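You operate a simulated robot arm through the tools that you are given. There is no shell and no other tool.

The job below is to be done with a simulated robot arm. You get a single attempt, and the scene is never put back.

JOB
Tip the floor mirror back and polish off the smudge.
Fine: slacken the tilt knob first, tip it to about the end of its swing, tighten the knob after; the cloth goes back on the mantel. Where these are worked on the way, their far stop is far enough and under half their travel is too little: tilt knob. What is to be rubbed or washed off counts as gone when no trace of it is left.
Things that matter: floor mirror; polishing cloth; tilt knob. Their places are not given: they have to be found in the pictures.

Only the result counts: the job must be done as asked and must still hold three seconds after the hand-in. Knocking over, shifting, dropping, spilling or breaking anything else fails it. Flat cloth is picked up by pressing the open fingertips on it (5 to 10 N) and closing them slowly along it; thin cloth reads only 2 to 8 mm in the jaws.

ROBOT AND FRAMES
A 6-joint arm with a two-finger parallel gripper, fixed in place. Base frame: the origin is at the foot of the arm, x ahead of it, y to its left, z up. Units: mm, rad, N and s.
With the tool pointing down near the work surface it reaches from about 340 to 820 mm from the base axis. Its first joint turns from -2.897 to 2.897 rad. Payload 3.91 kg.
Tool frame: the origin (TCP) lies between the finger pads and is the grasp point; the fingertips stand 30 mm ahead of it; z points along the fingers, y is the line along which they close. Largest opening 110 mm; finger width 20, thickness 10; the body of the gripper, 48 by 112 mm, starts 55 mm behind the TCP.
Orientation is that of the tool frame in the base frame, as a unit quaternion [x, y, z, w]. With the fingers straight down and closing along the base's y, the tool's x points along the base's -x, its y along +y and its z along -z.

CONTROLS
- The arm moves only by the tool move_arm. Its argument "commands" is one flat list of numbers, 7 for each row, row after row: the shift along the base's x, y, z in cm, then the turn, a rotation vector about the base's x, y, z in rad, then the finger opening in cm, from 0 to 11. In form: [x, y, z, wx, wy, wz, grip, x, y, z, wx, wy, wz, grip, ...]. A call has 1 to 20 rows; each row shifts and turns the commanded pose from where the row before left it. Rows are played at 5 a second. More than 50 mm and 0.15 rad between two rows, or a gripper value outside its range, and nothing of the call is played. Where a pose cannot be reached the arm comes as near as it can. A force on the tool above 80 N (or 10 N above the force at the start of the call, whichever is more), or a blocked arm, ends the call early, and 0.2 s more pass. The fingers move at their own pace (about 45 mm/s each) and stop on an object; they squeeze with about 39 N. The grip force told is the motor's: it shows also when the fingers shut on nothing. Time passes only in rows, and 0.2 s behind the last, so rows that do not move let the fingers close. It gives the time, the measured TCP pose, the force on the tool (base axes), the opening and the grip force at its end, in the units of the frame above (readings bear some noise), with the torque about the TCP (base axes, N m) and any sound that the robot's microphone picked up, and new pictures: "pictures" is both (left out), scene, wrist or none.
- Cameras (640 x 400 px; columns grow to the right, rows downward): "scene" is fixed at [52.2, -644.8, 1633.6]; the picture's right is [0.91, -0.40, 0.00], its down [-0.17, -0.39, -0.90] and it looks along [0.36, 0.83, -0.43] (base axes); focal length 311 px, centre (320, 200). "wrist" rides on the gripper at [77, 7, -115] in the tool frame; the picture's right is [-0.09, 1.00, 0.00], its down [-0.80, -0.07, -0.59] and it looks along [-0.59, -0.05, 0.80] (tool axes); focal length 270 px, centre (320, 200).
- lift_body(by): slides the trunk up (or, below 0, down) by that many mm; the arm rides with it, the base frame stays. It gives what a move gives, with no picture.
- measure_at(camera, pixels): for up to 12 pixels [column, row] of the newest picture of that camera ("zoom" is the newest enlarged one), the place [x, y, z] in the base frame of the surface seen there, good to about 2 mm, but the place of the scene camera against the robot may be out by one fixed shift of up to 12 mm in any direction. No time passes.
- zoom(camera, box): a new picture of the part [left, top, right, bottom] of that camera's present view, enlarged. No time passes.
- close_job(): hands the job in; it is judged then, once.

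Open the gripper and draw the arm clear of the work before you hand the job in, unless the task says otherwise.

The tools are called after "Request:" as a command line: name --argument value ..., lists and objects as JSON in quotes. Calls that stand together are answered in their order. move_arm: Moves the arm, as the interface text tells. Its arguments: {"type":"object","properties":{"commands":{"type":"array","items":{"type":"number"}},"pictures":{"type":"string","enum":["both","scene","wrist","none"]}},"required":["commands"]} The other tools are called the same way: lift_body (by) slides the trunk up or down; measure_at (camera, pixels) gives the place of the surface under pixels of a picture; zoom (camera, box) takes an enlarged picture of a part of a camera's view; close_job () hands the job in.

At the start:

```text
time_s: 0.0
position: [269.8, 225.4, 1525.9]
orientation: [0.0, 1.0, 0.0, 0.001]
contact_force: [-0.3, 0.7, 0.2]
wrist_torque: [0.02, 0.02, -0.01]
width: 110.0
grasp_force: 0.0
trunk travel left (down, up): [-562.0, 48.0]
```

scene: 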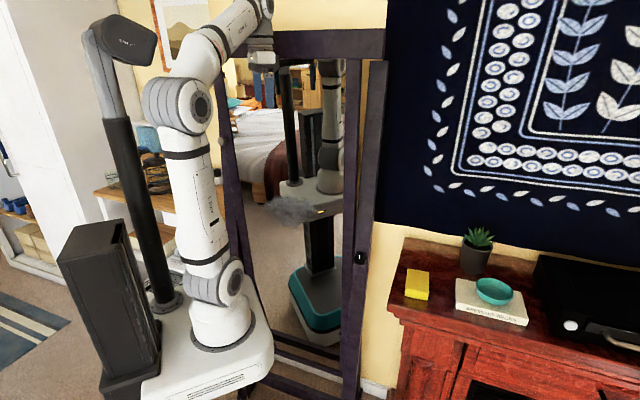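
wrist: 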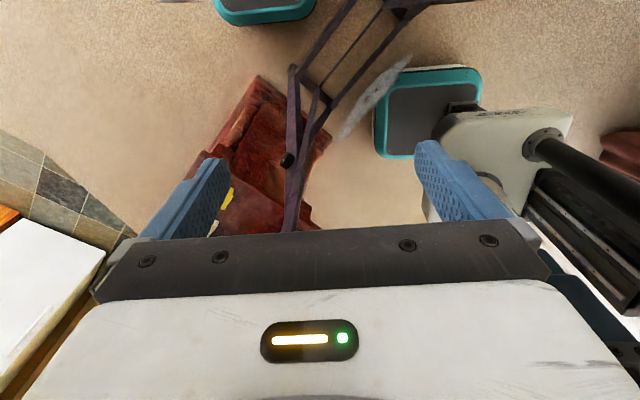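

The scene picture shows the floor mirror in the middle (columns 220-390), a knob at about (360,258) on its right post, a smudge at about (295,210), and a mantel with a yellow cloth at (417,284). I zoom in and measure these.

Request:
zoom --camera "scene" --box '[200, 0, 440, 400]'

Request:
measure_at --camera "scene" --pixels '[[360, 258], [417, 284], [295, 210], [310, 208], [275, 205], [372, 60], [352, 60], [350, 380], [362, 150], [235, 180], [300, 40], [330, 350]]'

Request:
zoom --camera "scene" --box '[380, 220, 640, 400]'

```text
1.00 times, centred on (320, 200) of scene (not enlarged: the box is as wide or as high as the picture)
```

zoom: 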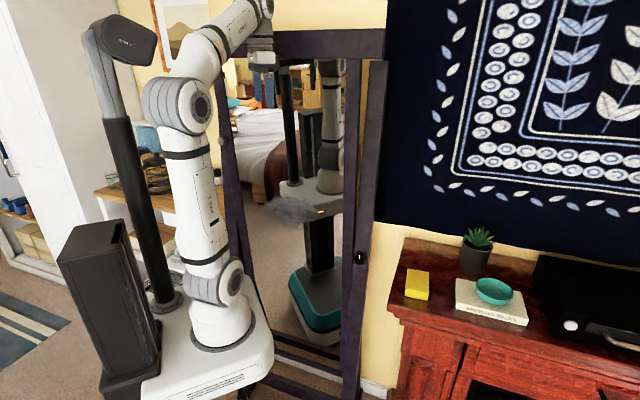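

```text
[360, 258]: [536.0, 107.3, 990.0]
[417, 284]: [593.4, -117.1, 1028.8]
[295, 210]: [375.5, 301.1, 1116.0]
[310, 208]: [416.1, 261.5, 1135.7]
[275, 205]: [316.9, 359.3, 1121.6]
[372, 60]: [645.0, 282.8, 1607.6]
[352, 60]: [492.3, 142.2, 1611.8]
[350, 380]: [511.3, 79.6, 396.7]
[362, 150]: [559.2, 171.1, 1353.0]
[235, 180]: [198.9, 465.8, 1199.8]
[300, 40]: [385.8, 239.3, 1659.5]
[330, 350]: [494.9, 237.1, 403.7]
```

```text
2.22 times, centred on (510, 310) of scene
```

zoom: 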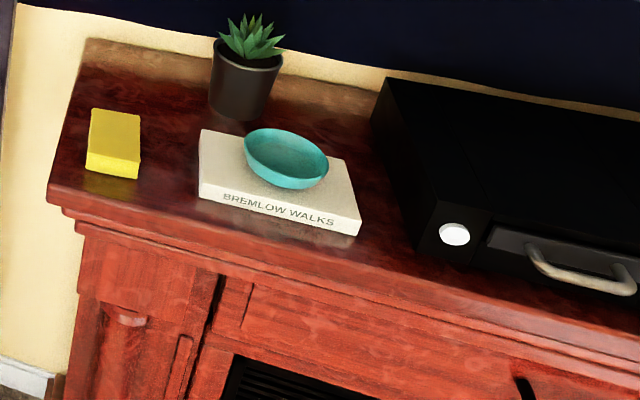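

The layout is becoming clear: mirror plane runs roughly along (0.71,-0.70), with the knob near (536,107,990) and yellow cloth block near (593,-117,1029). I look closer at the knob, the smudge, and the mirror edges.

Request:
zoom --camera "scene" --box '[328, 235, 392, 275]'

Request:
zoom --camera "scene" --box '[230, 160, 358, 240]'

Request:
zoom --camera "scene" --box '[200, 0, 400, 125]'

Request:
zoom --camera "scene" --box '[220, 275, 420, 400]'

Request:
zoom --camera "wrist" --box '[160, 0, 480, 200]'

```text
10.00 times, centred on (360, 255) of scene
```

zoom: 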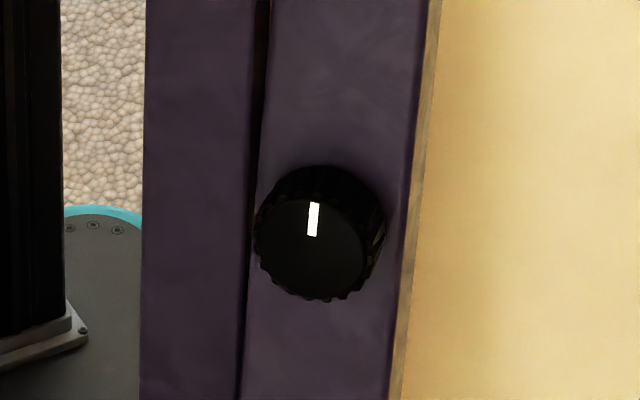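

```text
5.00 times, centred on (294, 200) of scene
```

zoom: 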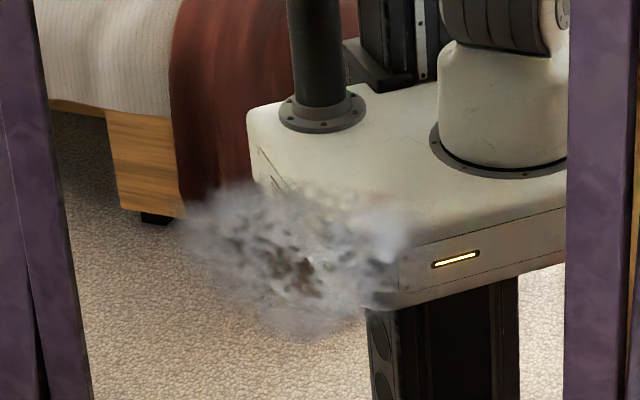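

```text
3.20 times, centred on (300, 62) of scene
```

zoom: 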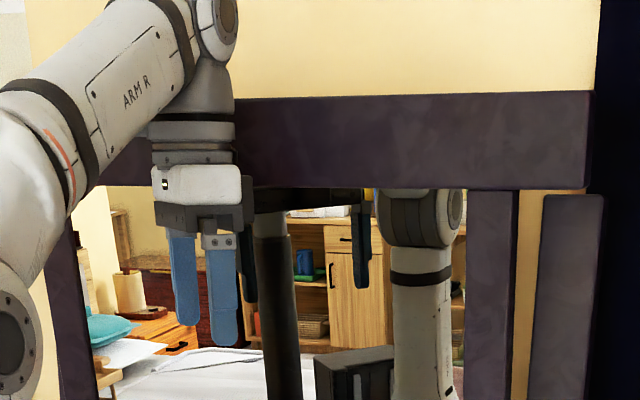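

```text
3.20 times, centred on (320, 338) of scene
```

zoom: 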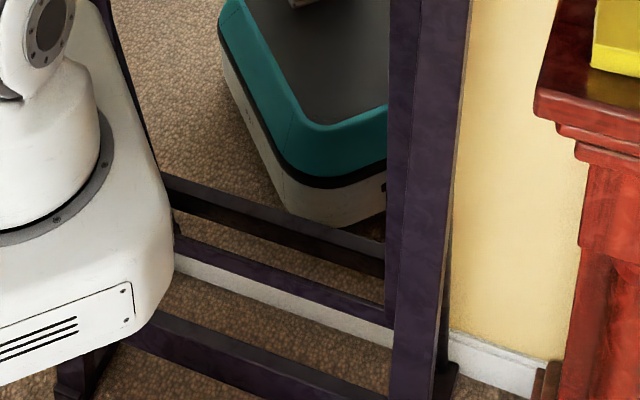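

```text
2.00 times, centred on (320, 100) of wrist
```

zoom: 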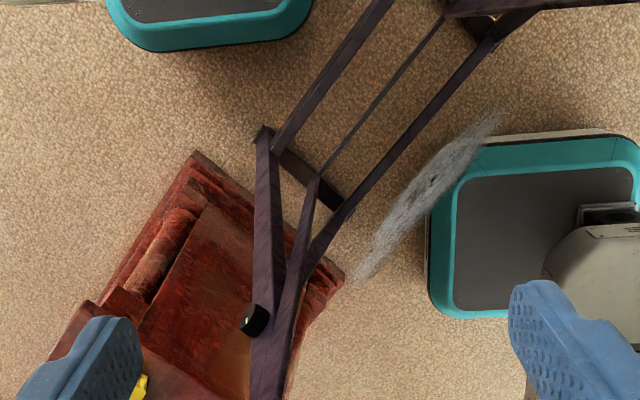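

The knob is a black cylinder on the front of the right post with its white mark pointing up; its axis looks to be the mirror's front normal. I now measure with the wrist camera (knob at (288,160), cloth at (228,195), smudge (340-405,60-135)) and the scene for comparison.

Request:
measure_at --camera "wrist" --pixels '[[286, 159], [292, 155], [231, 195], [226, 200], [372, 95], [345, 132], [400, 65], [385, 90], [310, 110], [294, 190], [312, 130], [420, 20]]'

Request:
measure_at --camera "scene" --pixels '[[359.5, 258], [220, 345], [255, 370], [417, 275], [412, 293], [427, 293], [428, 272], [406, 272], [395, 300], [440, 330], [40, 340], [408, 240]]'

Request:
zoom --camera "wrist" --box '[240, 120, 336, 180]'

```text
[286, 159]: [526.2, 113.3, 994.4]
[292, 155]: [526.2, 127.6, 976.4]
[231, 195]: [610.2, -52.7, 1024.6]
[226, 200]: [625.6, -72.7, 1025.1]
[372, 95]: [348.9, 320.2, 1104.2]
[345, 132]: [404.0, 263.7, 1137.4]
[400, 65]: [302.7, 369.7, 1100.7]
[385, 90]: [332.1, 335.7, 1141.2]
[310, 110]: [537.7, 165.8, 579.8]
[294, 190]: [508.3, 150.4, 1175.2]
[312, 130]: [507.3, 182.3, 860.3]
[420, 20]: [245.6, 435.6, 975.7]
```

```text
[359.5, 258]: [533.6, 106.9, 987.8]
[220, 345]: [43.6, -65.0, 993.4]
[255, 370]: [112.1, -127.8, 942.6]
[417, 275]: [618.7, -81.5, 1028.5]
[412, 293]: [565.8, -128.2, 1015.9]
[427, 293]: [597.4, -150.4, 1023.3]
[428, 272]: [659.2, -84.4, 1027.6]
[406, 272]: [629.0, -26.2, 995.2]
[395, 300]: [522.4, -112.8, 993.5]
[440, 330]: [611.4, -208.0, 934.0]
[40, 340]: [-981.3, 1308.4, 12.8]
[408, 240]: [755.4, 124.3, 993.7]
```

```text
6.67 times, centred on (288, 150) of wrist
```

zoom: 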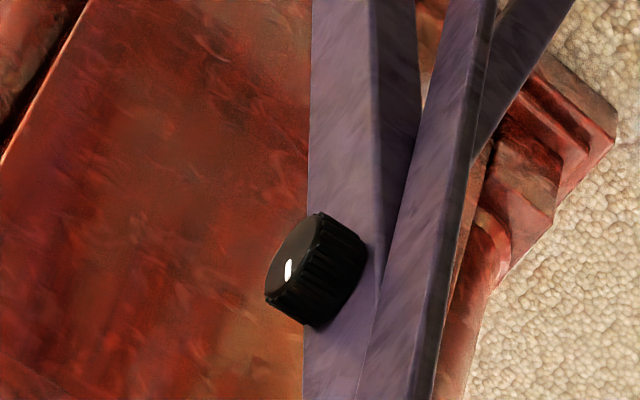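

The wrist readings put the knob near (526,113,990), the smudge around (350,320,1120) and cloth near (610,-75,1025). I swing the tool away from the mirror and turn it to face along (0.7,0.7,0), at a safe distance from the mirror.

Request:
move_arm --commands '[1.3, -2.6, -2.0, 0, -0.1428, 0, 11, 1.3, -2.6, -2.0, 0, -0.1428, 0, 11, 1.3, -2.6, -2.0, 0, -0.1428, 0, 11, 1.3, -2.6, -2.0, 0, -0.1428, 0, 11, 1.3, -2.6, -2.0, 0, -0.1428, 0, 11, 1.3, -2.6, -2.0, 0, -0.1428, 0, 11, 1.3, -2.6, -2.0, 0, -0.1428, 0, 11, 1.3, -2.6, -2.0, 0, -0.1428, 0, 11, 1.3, -2.6, -2.0, 0, -0.1428, 0, 11, 1.3, -2.6, -2.0, 0, -0.1428, 0, 11, 1.3, -2.6, -2.0, 0, -0.1428, 0, 11]' --pictures "both"

```text
time_s: 1.8
position: [371.5, 108.4, 1342.0]
orientation: [-0.117, 0.857, 0.061, 0.498]
contact_force: [0.8, 0.0, -0.3]
wrist_torque: [-0.02, 0.02, -0.04]
width: 110.2
grasp_force: 0.1
out of reach, approached as far as the arm can: row 9
trunk travel left (down, up): [-562.0, 48.0]
stopped in row 9: the arm was blocked; the commanded pose is now the measured one
```

scene: 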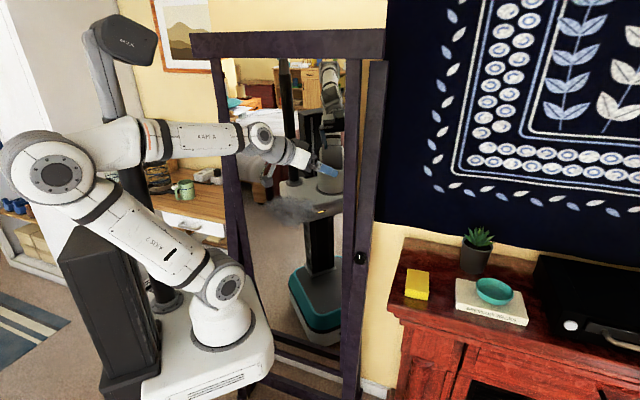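
wrist: 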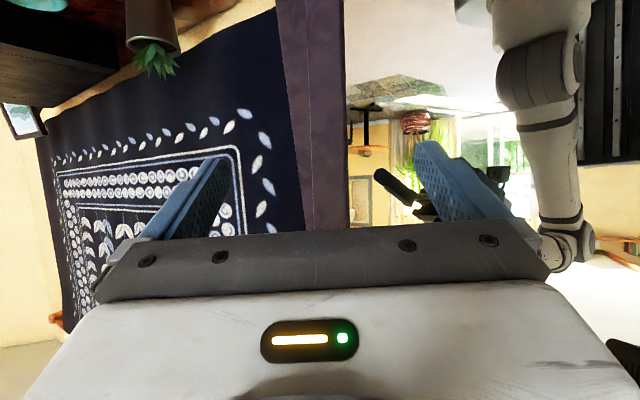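

The arm was blocked at TCP (371,108,1342) because the wrist came too near the shoulder. I move outward and down first, then finish turning the tool to face (0.7,0.7,0).

Request:
move_arm --commands '[1.6, -3.0, -3.0, 0, 0, 0, 11, 1.6, -3.0, -3.0, 0, 0, 0, 11, 1.6, -3.0, -3.0, 0, 0, 0, 11, 1.6, -3.0, -3.0, 0, 0, 0, 11, 1.6, -3.0, -3.0, 0, 0, 0, 11, 0, 0, 0, 0.0456, -0.0748, 0.0854, 11, 0, 0, 0, 0.0456, -0.0748, 0.0854, 11, 0, 0, 0, 0.0456, -0.0748, 0.0854, 11, 0, 0, 0, 0.0456, -0.0748, 0.0854, 11, 0, 0, 0, 0.0456, -0.0748, 0.0854, 11, 0, 0, 0, 0.0456, -0.0748, 0.0854, 11, 0, 0, 0, 0, 0, 0, 11]' --pictures "both"

```text
time_s: 4.4
position: [460.4, -48.8, 1208.7]
orientation: [-0.268, 0.65, 0.272, 0.657]
contact_force: [0.0, -0.3, 0.4]
wrist_torque: [-0.01, -0.02, 0.06]
width: 110.1
grasp_force: 0.1
out of reach, approached as far as the arm can: row 3, 4, 6
trunk travel left (down, up): [-562.0, 48.0]
```

scene: 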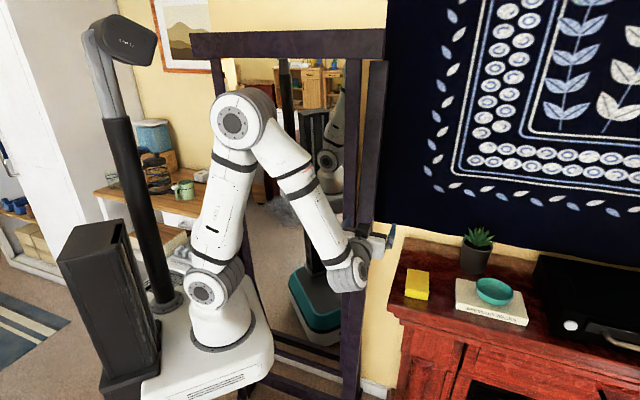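
wrist: 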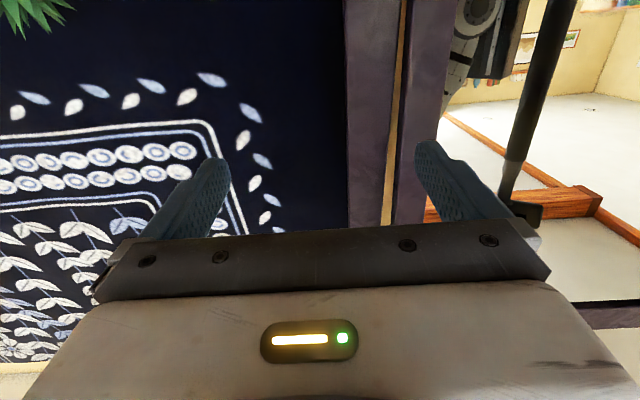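

The tool now faces the mirror at (460,-49,1209). I bring it level with the knob (z≈990) and in line with it, stopping about 80 mm short.

Request:
move_arm --commands '[-0.22, 1.38, -3.65, 0, 0, 0, 11, -0.22, 1.38, -3.65, 0, 0, 0, 11, -0.22, 1.38, -3.65, 0, 0, 0, 11, -0.22, 1.38, -3.65, 0, 0, 0, 11, -0.22, 1.38, -3.65, 0, 0, 0, 11, -0.22, 1.38, -3.65, 0, 0, 0, 11, 0, 0, 0, 0, 0, 0, 11]' --pictures "both"

```text
time_s: 6.0
position: [494.8, -7.5, 1096.3]
orientation: [-0.267, 0.652, 0.275, 0.655]
contact_force: [0.2, -0.8, -0.1]
wrist_torque: [-0.01, -0.03, -0.04]
width: 110.0
grasp_force: 0.1
out of reach, approached as far as the arm can: row 3, 4, 5, 6
trunk travel left (down, up): [-562.0, 48.0]
```

scene: 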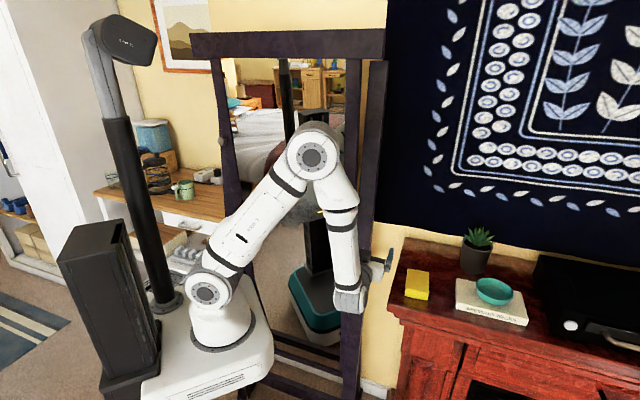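
wrist: 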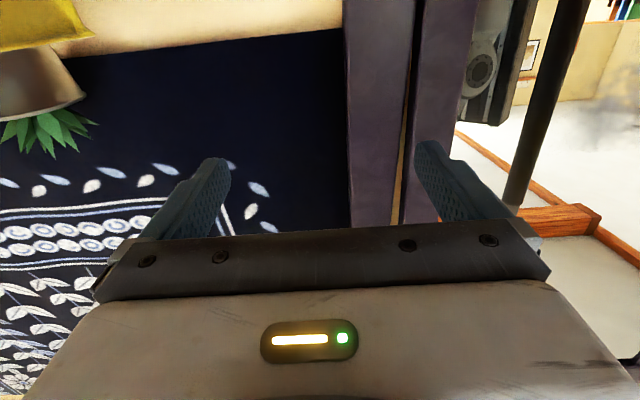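

The forearm points straight down here, so the wrist limit stops me at z=1096. I'll back up to z≈1350 in line with the knob, then lower the trunk so that the forearm is nearer level at knob height.

Request:
move_arm --commands '[-0.68, 0.81, 4.23, 0, 0, 0, 11, -0.68, 0.81, 4.23, 0, 0, 0, 11, -0.68, 0.81, 4.23, 0, 0, 0, 11, -0.68, 0.81, 4.23, 0, 0, 0, 11, -0.68, 0.81, 4.23, 0, 0, 0, 11, -0.68, 0.81, 4.23, 0, 0, 0, 11, 0, 0, 0, 0, 0, 0, 11]' --pictures "both"

```text
time_s: 7.6
position: [452.0, 40.4, 1351.0]
orientation: [-0.269, 0.651, 0.273, 0.656]
contact_force: [-0.1, -0.1, -0.1]
wrist_torque: [-0.01, -0.02, 0.03]
width: 109.9
grasp_force: 0.1
trunk travel left (down, up): [-562.0, 48.0]
```

scene: 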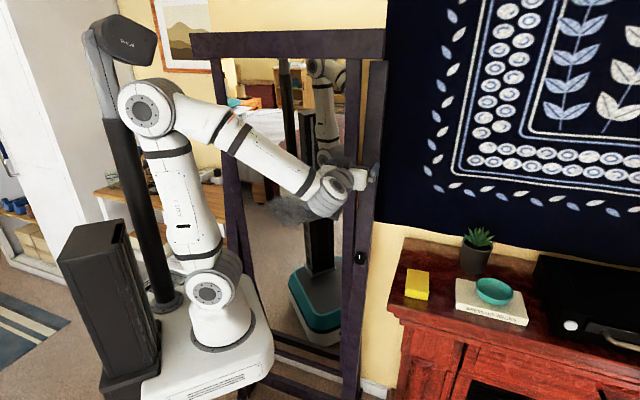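
wrist: 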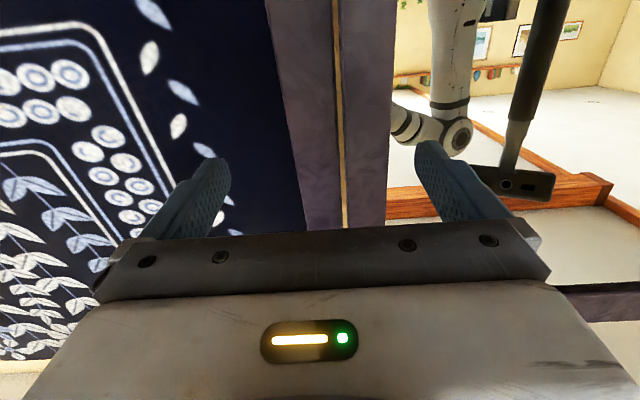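

Pose reached at (452,40,1351). I lower the trunk by 360 mm so the gripper ends level with the knob, about 70 mm in front of it.

Request:
lift_body --by -360

Request:
move_arm --commands '[0, 0, 0, 0, 0, 0, 11]' --pictures "both"

```text
time_s: 11.1
position: [451.6, 40.6, 991.1]
orientation: [-0.267, 0.65, 0.272, 0.657]
contact_force: [0.3, -0.2, -0.3]
wrist_torque: [-0.02, -0.04, -0.02]
width: 110.1
grasp_force: 0.0
trunk travel left (down, up): [-202.0, 408.0]
```

```text
time_s: 11.5
position: [452.3, 41.2, 991.7]
orientation: [-0.268, 0.65, 0.273, 0.657]
contact_force: [-0.1, -0.9, -1.0]
wrist_torque: [-0.04, -0.04, 0.0]
width: 109.9
grasp_force: 0.1
trunk travel left (down, up): [-202.0, 408.0]
```

scene: 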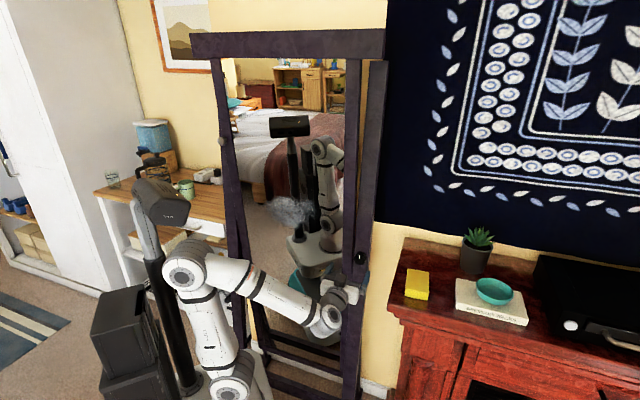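
wrist: 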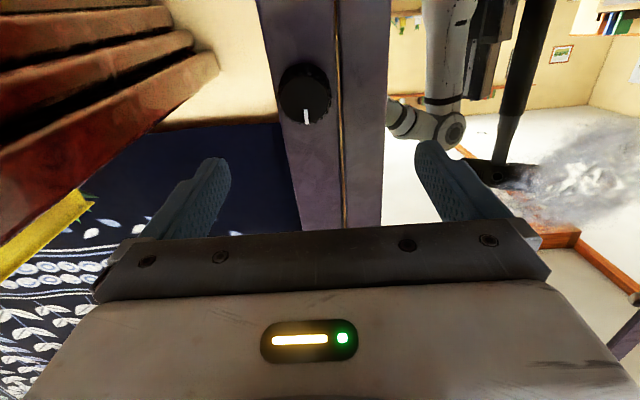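

The knob is now in view in the wrist picture at (305,92), with the mark pointing up in the room (picture is upside down). I zoom and measure its face, rim and the post surface.

Request:
zoom --camera "wrist" --box '[256, 50, 368, 120]'

Request:
measure_at --camera "wrist" --pixels '[[307, 98], [300, 100], [312, 95], [305, 112], [290, 150], [325, 150], [275, 30], [325, 30], [355, 150], [345, 60], [375, 200], [300, 190]]'

```text
5.71 times, centred on (312, 85) of wrist
```

zoom: 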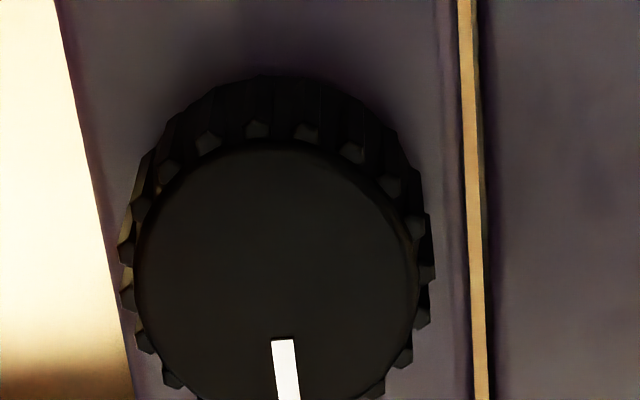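

```text
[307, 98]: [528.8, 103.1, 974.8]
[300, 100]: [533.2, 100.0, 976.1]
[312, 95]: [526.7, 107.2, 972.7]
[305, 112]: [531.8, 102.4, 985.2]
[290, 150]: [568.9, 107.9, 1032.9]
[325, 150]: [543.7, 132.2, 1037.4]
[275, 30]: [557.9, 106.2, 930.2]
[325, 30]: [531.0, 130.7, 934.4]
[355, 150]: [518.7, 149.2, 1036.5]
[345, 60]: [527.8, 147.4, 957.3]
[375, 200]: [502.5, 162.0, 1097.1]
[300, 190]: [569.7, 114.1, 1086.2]
```

The post face leans back slightly (d grows with z). I zoom again to cover the whole knob and sample its face at several points to get the axis tilt.

Request:
zoom --camera "wrist" --box '[248, 52, 360, 132]'

Request:
measure_at --camera "wrist" --pixels '[[303, 78], [304, 82], [305, 90], [305, 105], [307, 118], [290, 100], [284, 95], [325, 100], [328, 95], [305, 66], [281, 100], [331, 97]]'

```text
5.00 times, centred on (304, 92) of wrist
```

zoom: 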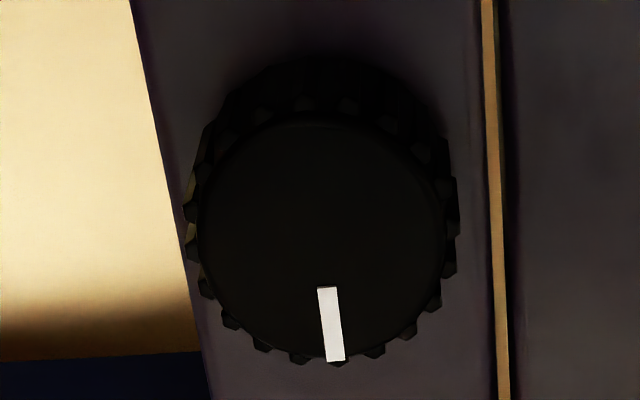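

```text
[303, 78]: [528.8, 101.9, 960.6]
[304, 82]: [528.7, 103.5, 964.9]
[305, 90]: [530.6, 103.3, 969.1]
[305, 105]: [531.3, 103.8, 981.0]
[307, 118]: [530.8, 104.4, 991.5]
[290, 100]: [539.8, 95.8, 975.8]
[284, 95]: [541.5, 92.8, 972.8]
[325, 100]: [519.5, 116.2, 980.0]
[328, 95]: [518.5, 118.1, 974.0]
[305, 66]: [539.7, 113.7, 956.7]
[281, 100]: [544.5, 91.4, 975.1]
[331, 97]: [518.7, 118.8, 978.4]
```

Knob: face centre about (530,104,977), diameter ≈40, depth ≈25, axis tilted up about 0.09 rad from level. I pitch the tool to match, narrow the fingers to 70 mm and advance so the tips sit about 20 mm past its face.

Request:
move_arm --commands '[2.5, 0.97, -0.77, -0.0742, 0.0742, 0, 7, 0, 0, 0, 0, 0, 0, 7, 0.916, 0.916, -0.12, 0, 0, 0, 7, 0.916, 0.916, -0.12, 0, 0, 0, 7, 0, 0, 0, 0, 0, 0, 7]' --pictures "both"

```text
time_s: 12.7
position: [494.1, 67.3, 980.7]
orientation: [-0.282, 0.685, 0.258, 0.621]
contact_force: [-0.4, -0.9, 0.5]
wrist_torque: [0.03, 0.01, 0.01]
width: 70.0
grasp_force: 0.1
trunk travel left (down, up): [-202.0, 408.0]
```

scene: 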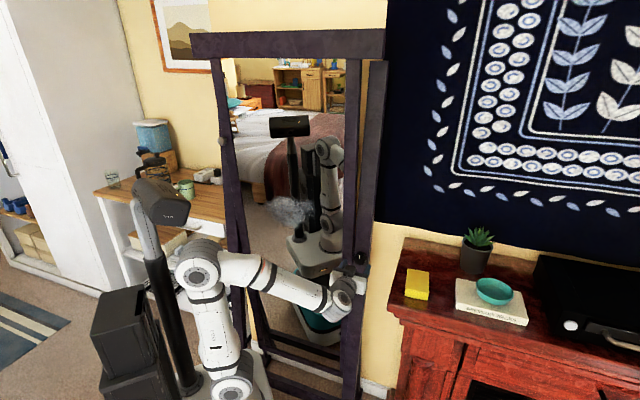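
wrist: 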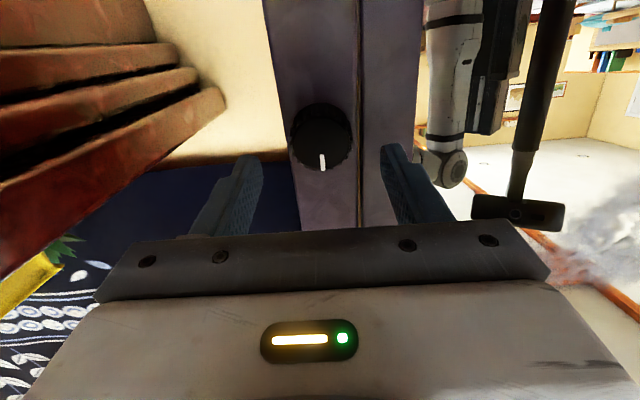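

The knob is centred between the fingers at about (322,138). I re-measure its face and rim from this closer view before advancing.

Request:
zoom --camera "wrist" --box '[256, 92, 384, 172]'

Request:
measure_at --camera "wrist" --pixels '[[300, 145], [345, 142], [322, 125], [323, 164], [322, 145], [296, 145], [349, 142], [310, 140], [335, 140], [300, 180], [340, 180], [300, 80]]'

```text
5.00 times, centred on (320, 132) of wrist
```

zoom: 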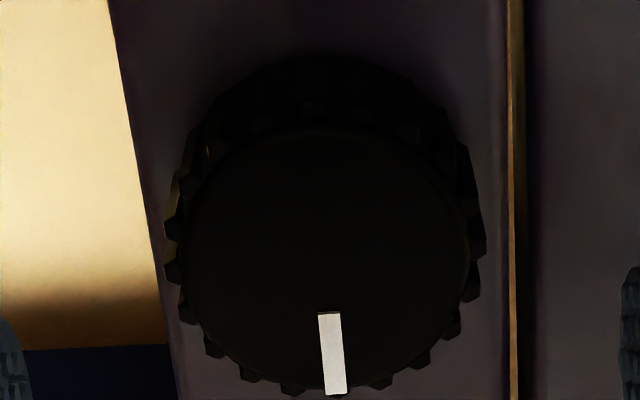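

```text
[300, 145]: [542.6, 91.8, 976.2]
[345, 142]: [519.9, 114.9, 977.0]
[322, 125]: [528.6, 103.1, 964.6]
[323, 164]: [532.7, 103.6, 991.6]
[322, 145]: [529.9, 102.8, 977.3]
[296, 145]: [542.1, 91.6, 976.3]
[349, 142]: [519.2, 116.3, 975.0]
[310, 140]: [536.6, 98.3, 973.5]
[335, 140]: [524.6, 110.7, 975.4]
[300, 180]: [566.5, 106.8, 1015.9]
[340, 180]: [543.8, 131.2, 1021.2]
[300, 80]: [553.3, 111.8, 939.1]
```

Face centre confirmed at (530,103,976.5); the TCP axis is lined up within a millimetre. I advance 41 mm and close the fingers on the knob.

Request:
move_arm --commands '[0.72, 0.72, -0.1, 0, 0, 0, 7, 0.72, 0.72, -0.1, 0, 0, 0, 7, 0.72, 0.72, -0.09, 0, 0, 0, 7, 0.72, 0.72, -0.09, 0, 0, 0, 7, 0, 0, 0, 0, 0, 0, 6, 0, 0, 0, 0, 0, 0, 4.5, 0, 0, 0, 0, 0, 0, 3.5, 0, 0, 0, 0, 0, 0, 3, 0, 0, 0, 0, 0, 0, 3]' --pictures "both"

```text
time_s: 14.7
position: [523.2, 97.3, 977.2]
orientation: [-0.281, 0.684, 0.258, 0.622]
contact_force: [6.3, -3.4, 0.7]
wrist_torque: [-0.06, 0.01, -0.36]
width: 41.1
grasp_force: 44.6
trunk travel left (down, up): [-202.0, 408.0]
```

scene: 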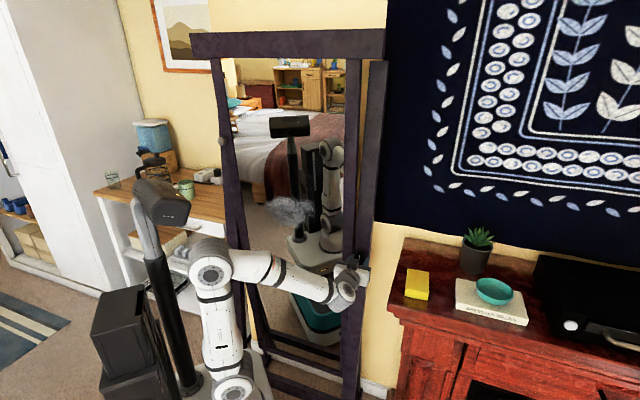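
wrist: 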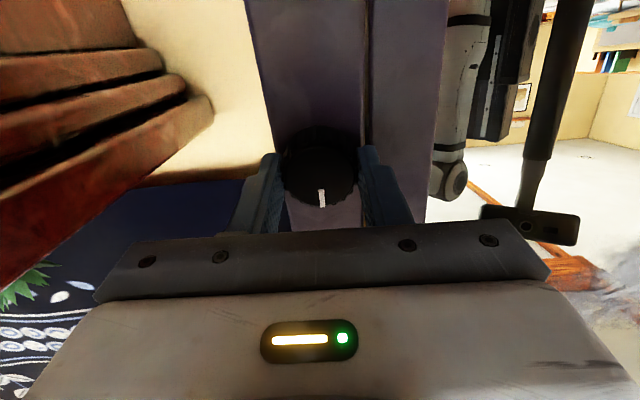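

The knob is gripped (41 mm). I turn it counter-clockwise as seen from the front by 0.3 rad and read the torque.

Request:
move_arm --commands '[0, 0, 0, -0.0704, -0.0704, 0.0093, 3, 0, 0, 0, -0.0704, -0.0704, 0.0093, 3, 0, 0, 0, -0.0704, -0.0704, 0.0093, 3]' --pictures "wrist"

```text
time_s: 15.5
position: [523.7, 96.0, 978.2]
orientation: [-0.381, 0.633, 0.161, 0.654]
contact_force: [6.2, -5.1, 5.0]
wrist_torque: [-0.19, 0.26, -0.06]
width: 41.0
grasp_force: 44.9
trunk travel left (down, up): [-202.0, 408.0]
```

wrist: 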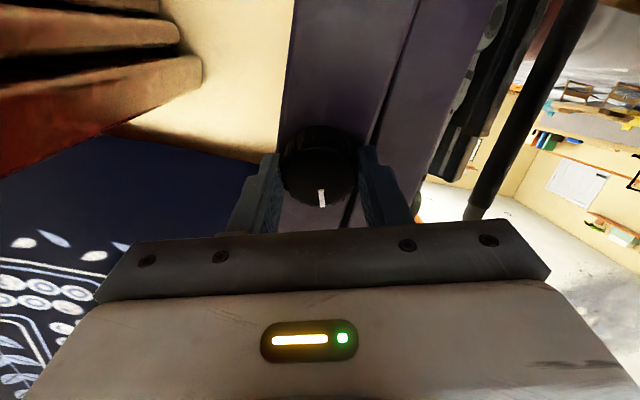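

The mark moves with the gripper and the torque is small, so the knob turns this way. I continue another 0.8 rad.

Request:
move_arm --commands '[0, 0, 0, -0.0704, -0.0704, 0.0093, 3, 0, 0, 0, -0.0704, -0.0704, 0.0093, 3, 0, 0, 0, -0.0704, -0.0704, 0.0093, 3, 0, 0, 0, -0.0704, -0.0704, 0.0093, 3, 0, 0, 0, -0.0704, -0.0704, 0.0093, 3, 0, 0, 0, -0.0704, -0.0704, 0.0093, 3, 0, 0, 0, -0.0704, -0.0704, 0.0093, 3, 0, 0, 0, -0.0704, -0.0704, 0.0093, 3]' --pictures "both"

```text
time_s: 17.3
position: [515.7, 81.8, 1065.7]
orientation: [-0.597, 0.439, -0.103, 0.663]
contact_force: [-0.1, 0.4, 0.1]
wrist_torque: [0.01, 0.03, 0.01]
width: 29.9
grasp_force: 0.1
out of reach, approached as far as the arm can: row 5, 6, 7, 8
trunk travel left (down, up): [-202.0, 408.0]
```

scene: 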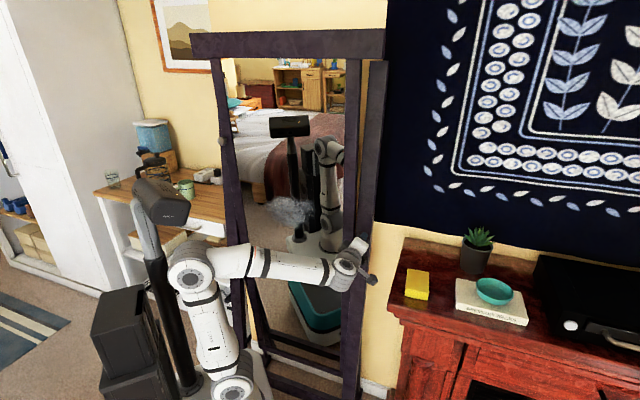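
wrist: 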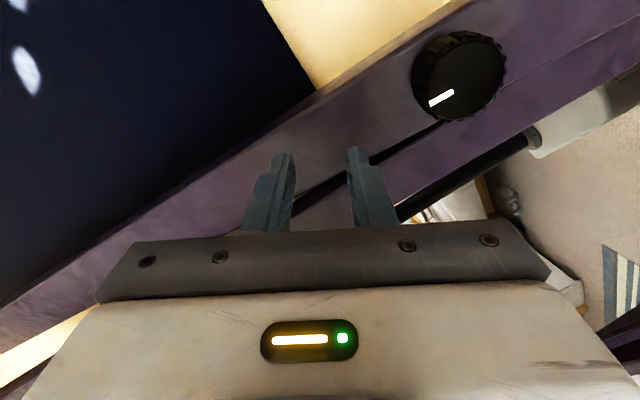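

The wrist ran out of turning range and the fingers slid up off the knob (TCP now z=1066). I look at the knob's mark to see how far it turned.

Request:
zoom --camera "wrist" --box '[390, 20, 534, 110]'

Request:
zoom --camera "scene" --box '[328, 235, 392, 275]'

Request:
measure_at --camera "wrist" --pixels '[[432, 103], [452, 93], [463, 80], [460, 75], [480, 60], [440, 75]]'

```text
4.44 times, centred on (462, 65) of wrist
```

zoom: 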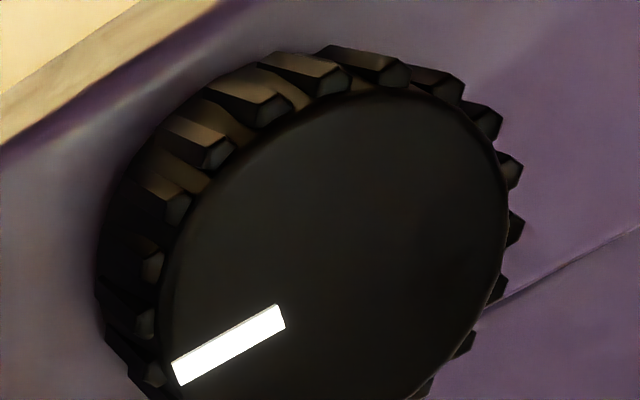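

```text
10.00 times, centred on (360, 255) of scene
```

zoom: 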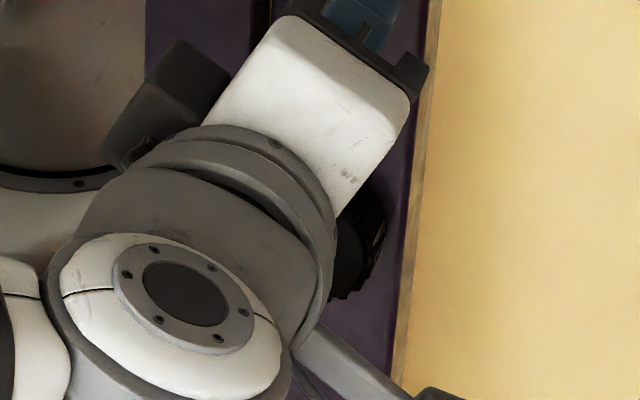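

```text
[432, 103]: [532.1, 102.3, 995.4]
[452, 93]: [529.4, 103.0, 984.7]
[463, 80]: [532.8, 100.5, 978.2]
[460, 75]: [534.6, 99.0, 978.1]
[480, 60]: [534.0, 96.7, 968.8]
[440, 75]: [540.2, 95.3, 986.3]
```

The mark still points almost straight up (outer end (532,102,995)), so the slip undid the turn. The roll range ran out in this direction, so I back off 60 mm and roll the gripper the other way to get plenty of counter-clockwise range.

Request:
move_arm --commands '[-2.1, -2.1, 0.3, 0, 0, 0, 7, -2.1, -2.1, 0.3, 0, 0, 0, 7, 0, 0, -1.0, 0.1028, 0.1028, -0.0136, 7, 0, 0, -1.0, 0.1028, 0.1028, -0.0136, 7, 0, 0, -1.0, 0.1028, 0.1028, -0.0136, 7, 0, 0, -1.0, 0.1028, 0.1028, -0.0136, 7, 0, 0, -1.0, 0.1028, 0.1028, -0.0136, 7, 0, 0, -1.0, 0.1028, 0.1028, -0.0136, 7, 0, 0, -1.0, 0.1028, 0.1028, -0.0136, 7, 0, 0, -1.0, 0.1028, 0.1028, -0.0136, 7, 0, 0, 0, 0.1028, 0.1028, -0.0136, 7, 0, 0, 0, 0.1028, 0.1028, -0.0136, 7, 0, 0, 0, 0.1028, 0.1028, -0.0136, 7, 0, 0, 0, 0.1028, 0.1028, -0.0136, 7]' --pictures "both"

```text
time_s: 20.3
position: [475.0, 42.3, 989.6]
orientation: [-0.047, 0.738, 0.444, 0.505]
contact_force: [0.0, 0.0, 0.4]
wrist_torque: [0.01, -0.02, 0.03]
width: 70.1
grasp_force: 0.1
trunk travel left (down, up): [-202.0, 408.0]
```

scene: 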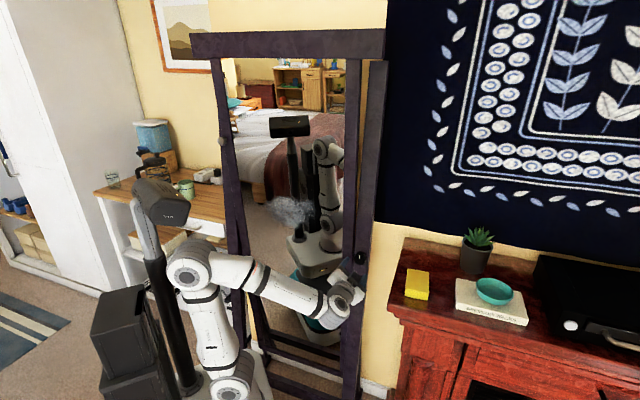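
wrist: 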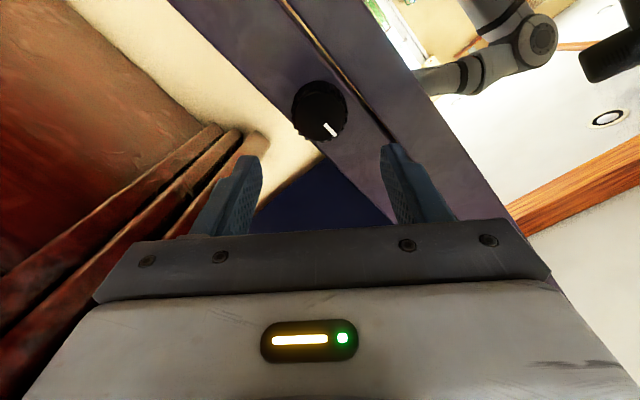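

Rolling works this way with no reach warnings. I continue rolling another 1.75 rad so the camera ends near the top.

Request:
move_arm --commands '[0, 0, 0, 0.1028, 0.1028, -0.0136, 7, 0, 0, 0, 0.1028, 0.1028, -0.0136, 7, 0, 0, 0, 0.1028, 0.1028, -0.0136, 7, 0, 0, 0, 0.1028, 0.1028, -0.0136, 7, 0, 0, 0, 0.1028, 0.1028, -0.0136, 7, 0, 0, 0, 0.1028, 0.1028, -0.0136, 7, 0, 0, 0, 0.1028, 0.1028, -0.0136, 7, 0, 0, 0, 0.1028, 0.1028, -0.0136, 7, 0, 0, 0, 0.1028, 0.1028, -0.0136, 7, 0, 0, 0, 0.1028, 0.1028, -0.0136, 7, 0, 0, 0, 0.1028, 0.1028, -0.0136, 7, 0, 0, 0, 0.1028, 0.1028, -0.0136, 7, 0, 0, 0, 0, 0, 0, 7]' --pictures "both"

```text
time_s: 23.1
position: [475.0, 42.4, 989.9]
orientation: [0.536, 0.509, 0.673, -0.018]
contact_force: [0.7, -0.1, 0.2]
wrist_torque: [0.03, -0.01, 0.01]
width: 69.7
grasp_force: 0.0
trunk travel left (down, up): [-202.0, 408.0]
```

scene: 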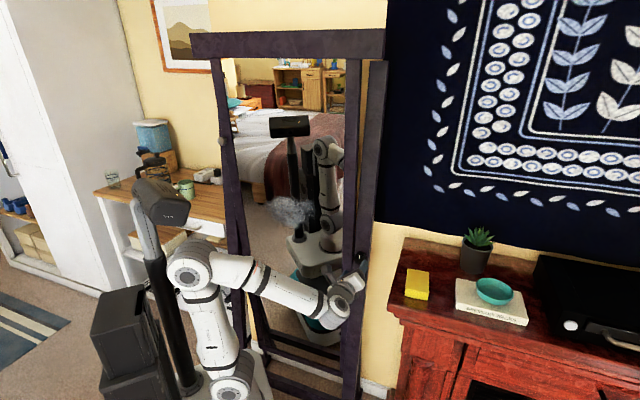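
wrist: 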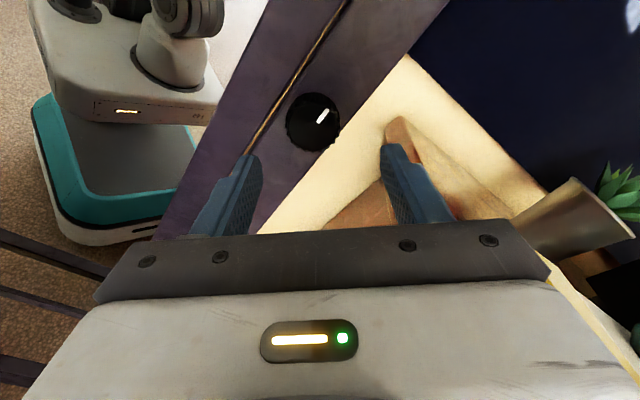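

The camera is now above the gripper and the knob sits at about (315,122) between the fingers. I re-measure its face from this view.

Request:
zoom --camera "wrist" --box '[250, 80, 378, 160]'

Request:
measure_at --camera "wrist" --pixels '[[318, 123], [323, 116], [315, 125], [305, 125], [300, 120], [330, 130], [312, 108], [318, 138]]'

```text
5.00 times, centred on (314, 120) of wrist
```

zoom: 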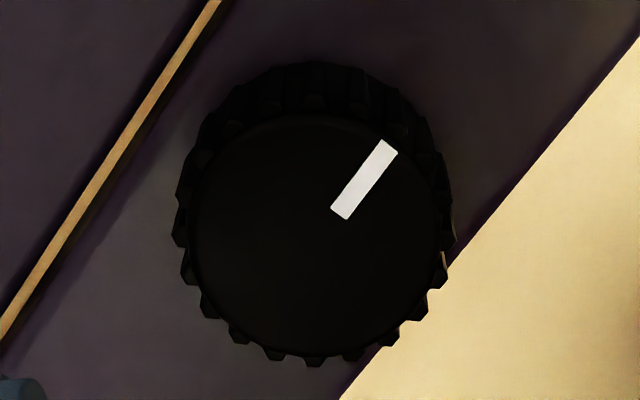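

```text
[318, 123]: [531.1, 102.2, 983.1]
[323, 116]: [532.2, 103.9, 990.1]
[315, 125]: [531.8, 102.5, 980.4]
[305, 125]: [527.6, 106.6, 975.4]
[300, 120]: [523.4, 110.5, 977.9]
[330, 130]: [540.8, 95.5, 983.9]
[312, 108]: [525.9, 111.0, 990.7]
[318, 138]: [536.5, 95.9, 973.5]
```

Knob centre re-confirmed at about (530.5,102.7,977). I shift onto its axis, advance 72 mm and close.

Request:
move_arm --commands '[-0.26, 0.26, -0.53, 0, 0, 0, 7, 1.018, 1.018, -0.134, 0, 0, 0, 7, 1.018, 1.018, -0.134, 0, 0, 0, 7, 1.018, 1.018, -0.134, 0, 0, 0, 7, 1.018, 1.018, -0.134, 0, 0, 0, 7, 1.018, 1.018, -0.134, 0, 0, 0, 7, 0, 0, 0, 0, 0, 0, 6, 0, 0, 0, 0, 0, 0, 4.5, 0, 0, 0, 0, 0, 0, 3.5, 0, 0, 0, 0, 0, 0, 3, 0, 0, 0, 0, 0, 0, 3]' --pictures "wrist"

```text
time_s: 25.5
position: [522.6, 94.7, 978.6]
orientation: [0.535, 0.51, 0.673, -0.018]
contact_force: [3.7, -0.2, 2.1]
wrist_torque: [-0.04, 0.01, -0.19]
width: 40.1
grasp_force: 45.1
trunk travel left (down, up): [-202.0, 408.0]
```

wrist: 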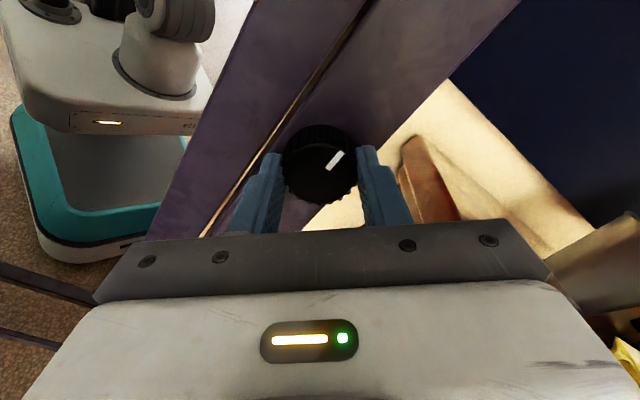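

Gripped firmly at 40 mm. I turn counter-clockwise 0.6 rad and check.

Request:
move_arm --commands '[0, 0, 0, -0.0704, -0.0704, 0.0093, 3, 0, 0, 0, -0.0704, -0.0704, 0.0093, 3, 0, 0, 0, -0.0704, -0.0704, 0.0093, 3, 0, 0, 0, -0.0704, -0.0704, 0.0093, 3, 0, 0, 0, -0.0704, -0.0704, 0.0093, 3, 0, 0, 0, -0.0704, -0.0704, 0.0093, 3]' --pictures "wrist"

```text
time_s: 26.9
position: [522.5, 94.8, 977.8]
orientation: [0.362, 0.646, 0.647, 0.182]
contact_force: [-2.7, -1.4, -1.8]
wrist_torque: [0.32, -0.11, 0.89]
width: 40.3
grasp_force: 44.8
trunk travel left (down, up): [-202.0, 408.0]
```

wrist: 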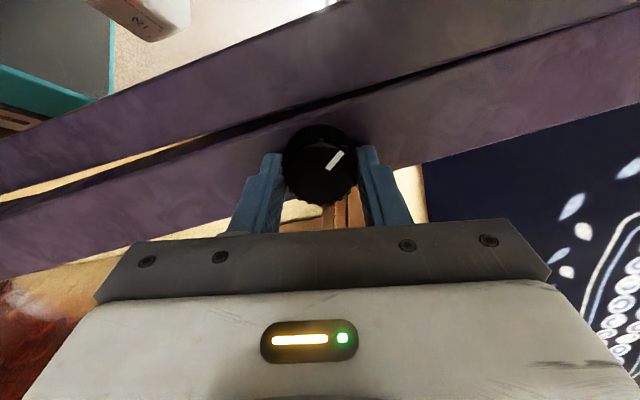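

The mark follows the jaws again with little axial torque. I continue another 0.8 rad.

Request:
move_arm --commands '[0, 0, 0, -0.0704, -0.0704, 0.0093, 3, 0, 0, 0, -0.0704, -0.0704, 0.0093, 3, 0, 0, 0, -0.0704, -0.0704, 0.0093, 3, 0, 0, 0, -0.0704, -0.0704, 0.0093, 3, 0, 0, 0, -0.0704, -0.0704, 0.0093, 3, 0, 0, 0, -0.0704, -0.0704, 0.0093, 3, 0, 0, 0, -0.0704, -0.0704, 0.0093, 3, 0, 0, 0, -0.0704, -0.0704, 0.0093, 3]' --pictures "wrist"

```text
time_s: 28.7
position: [523.4, 93.7, 978.2]
orientation: [0.083, 0.735, 0.526, 0.42]
contact_force: [-14.0, -6.5, -13.7]
wrist_torque: [-0.6, 0.72, 0.72]
width: 40.1
grasp_force: 44.8
trunk travel left (down, up): [-202.0, 408.0]
```

wrist: 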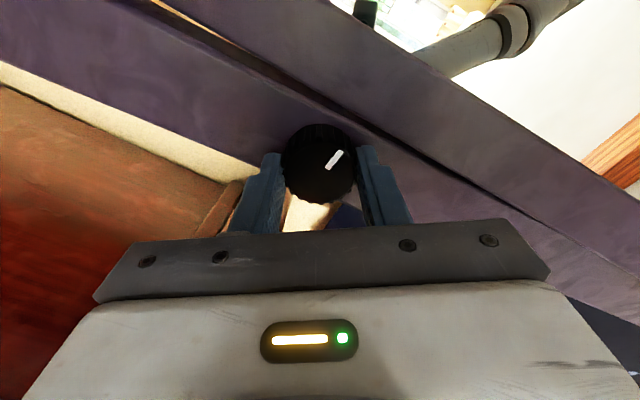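

Turned 1.4 rad so far; a side force of ~20 N shows slight misalignment. I ease 1 mm in that direction and continue 0.8 rad.

Request:
move_arm --commands '[-0.1, -0.05, -0.12, 0, 0, 0, 3, 0, 0, 0, -0.0704, -0.0704, 0.0093, 3, 0, 0, 0, -0.0704, -0.0704, 0.0093, 3, 0, 0, 0, -0.0704, -0.0704, 0.0093, 3, 0, 0, 0, -0.0704, -0.0704, 0.0093, 3, 0, 0, 0, -0.0704, -0.0704, 0.0093, 3, 0, 0, 0, -0.0704, -0.0704, 0.0093, 3]' --pictures "wrist"

```text
time_s: 30.3
position: [522.8, 95.5, 978.0]
orientation: [-0.137, 0.727, 0.377, 0.557]
contact_force: [5.1, -1.2, 2.1]
wrist_torque: [-0.3, 0.3, 0.36]
width: 40.3
grasp_force: 45.1
trunk travel left (down, up): [-202.0, 408.0]
```

wrist: 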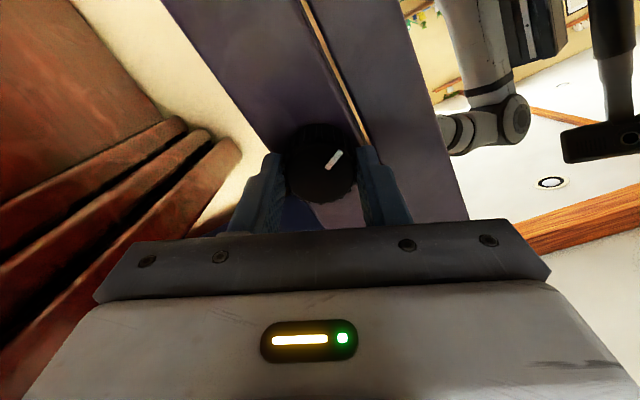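

Turned 2.0 rad with low forces and no stop felt yet. I go on another 0.6 rad, staying inside the roll limit found before.

Request:
move_arm --commands '[0, 0, 0, -0.0704, -0.0704, 0.0093, 3, 0, 0, 0, -0.0704, -0.0704, 0.0093, 3, 0, 0, 0, -0.0704, -0.0704, 0.0093, 3, 0, 0, 0, -0.0704, -0.0704, 0.0093, 3, 0, 0, 0, -0.0704, -0.0704, 0.0093, 3, 0, 0, 0, -0.0704, -0.0704, 0.0093, 3]' --pictures "both"

```text
time_s: 31.7
position: [521.6, 93.9, 977.0]
orientation: [-0.346, 0.653, 0.197, 0.644]
contact_force: [-0.1, -7.0, -0.3]
wrist_torque: [0.6, 0.6, -0.26]
width: 40.3
grasp_force: 44.7
trunk travel left (down, up): [-202.0, 408.0]
```

scene: 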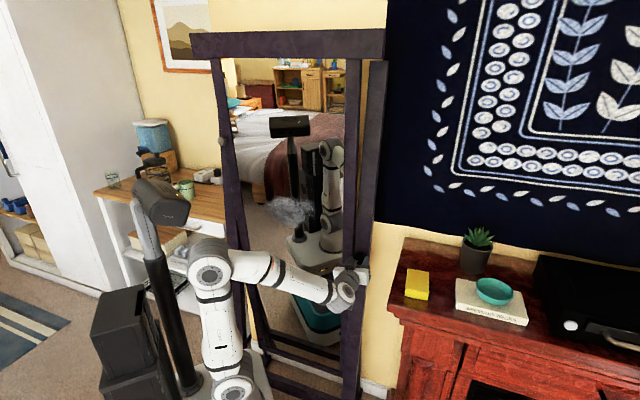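
wrist: 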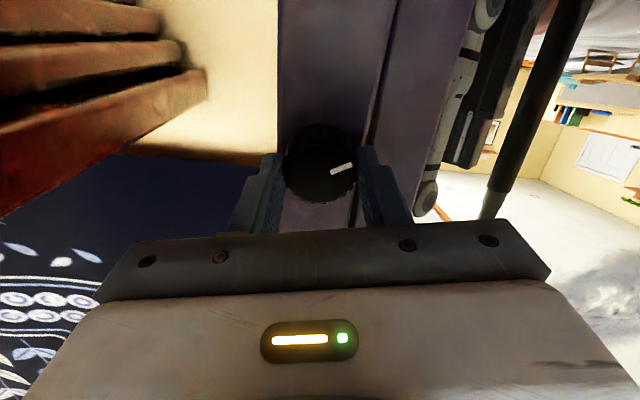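

The mark has now slipped inside the jaws and about 0.9 N·m of axial torque shows, so the knob reached its far stop at about 2 rad. I open the fingers and back off along the axis.

Request:
move_arm --commands '[0, 0, 0, 0, 0, 0, 4.5, 0, 0, 0, 0, 0, 0, 6, 0, 0, 0, 0, 0, 0, 7, -1.5, -1.5, 0.2, 0, 0, 0, 7, -1.5, -1.5, 0.2, 0, 0, 0, 7, -1.5, -1.5, 0.2, 0, 0, 0, 7, -1.5, -1.5, 0.2, 0, 0, 0, 7, 0, 0, 0, 0, 0, 0, 7]' --pictures "both"

```text
time_s: 33.5
position: [462.3, 34.5, 985.6]
orientation: [-0.346, 0.653, 0.198, 0.644]
contact_force: [0.6, -0.8, 0.0]
wrist_torque: [0.0, -0.01, 0.0]
width: 70.0
grasp_force: 0.0
trunk travel left (down, up): [-202.0, 408.0]
```

scene: 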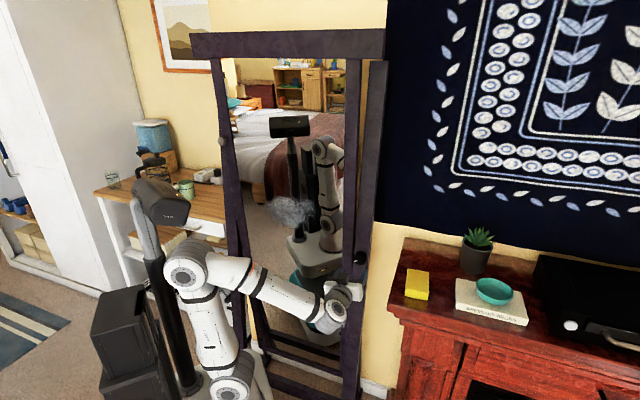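
wrist: 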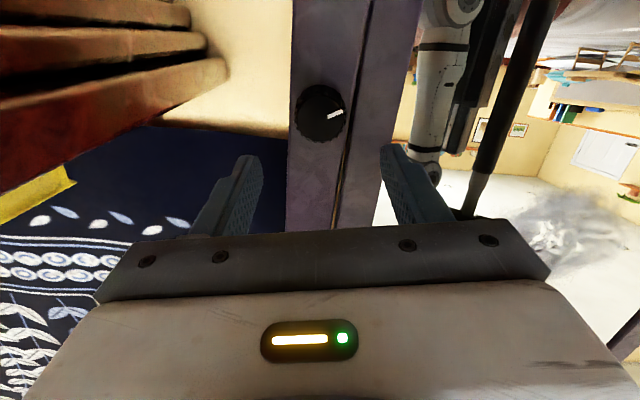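

The knob's mark now points sideways toward the mirror (335,114). I measure it to know the actual turn angle and sample the mirror frame to see if it moved.

Request:
measure_at --camera "wrist" --pixels '[[329, 116], [341, 112], [320, 114], [350, 200], [365, 60], [360, 150], [310, 200], [310, 40]]'

Request:
measure_at --camera "scene" --pixels '[[352, 60], [240, 43], [300, 43], [375, 43], [353, 150], [225, 60], [230, 150], [330, 350], [372, 60], [265, 350], [210, 40], [300, 30]]'

```text
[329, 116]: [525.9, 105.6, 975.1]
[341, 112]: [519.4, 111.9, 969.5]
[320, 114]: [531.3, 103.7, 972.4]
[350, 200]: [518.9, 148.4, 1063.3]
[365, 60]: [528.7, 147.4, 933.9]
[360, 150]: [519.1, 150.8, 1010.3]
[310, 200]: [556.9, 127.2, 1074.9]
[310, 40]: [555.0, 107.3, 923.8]
```

```text
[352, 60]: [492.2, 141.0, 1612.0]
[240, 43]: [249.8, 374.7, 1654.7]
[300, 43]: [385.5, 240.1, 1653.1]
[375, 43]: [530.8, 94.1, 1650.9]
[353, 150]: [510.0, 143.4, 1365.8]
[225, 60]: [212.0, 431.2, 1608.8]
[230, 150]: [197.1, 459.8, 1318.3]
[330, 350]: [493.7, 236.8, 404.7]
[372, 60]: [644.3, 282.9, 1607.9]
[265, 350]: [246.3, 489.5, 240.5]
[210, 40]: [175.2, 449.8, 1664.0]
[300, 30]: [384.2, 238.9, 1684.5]
```

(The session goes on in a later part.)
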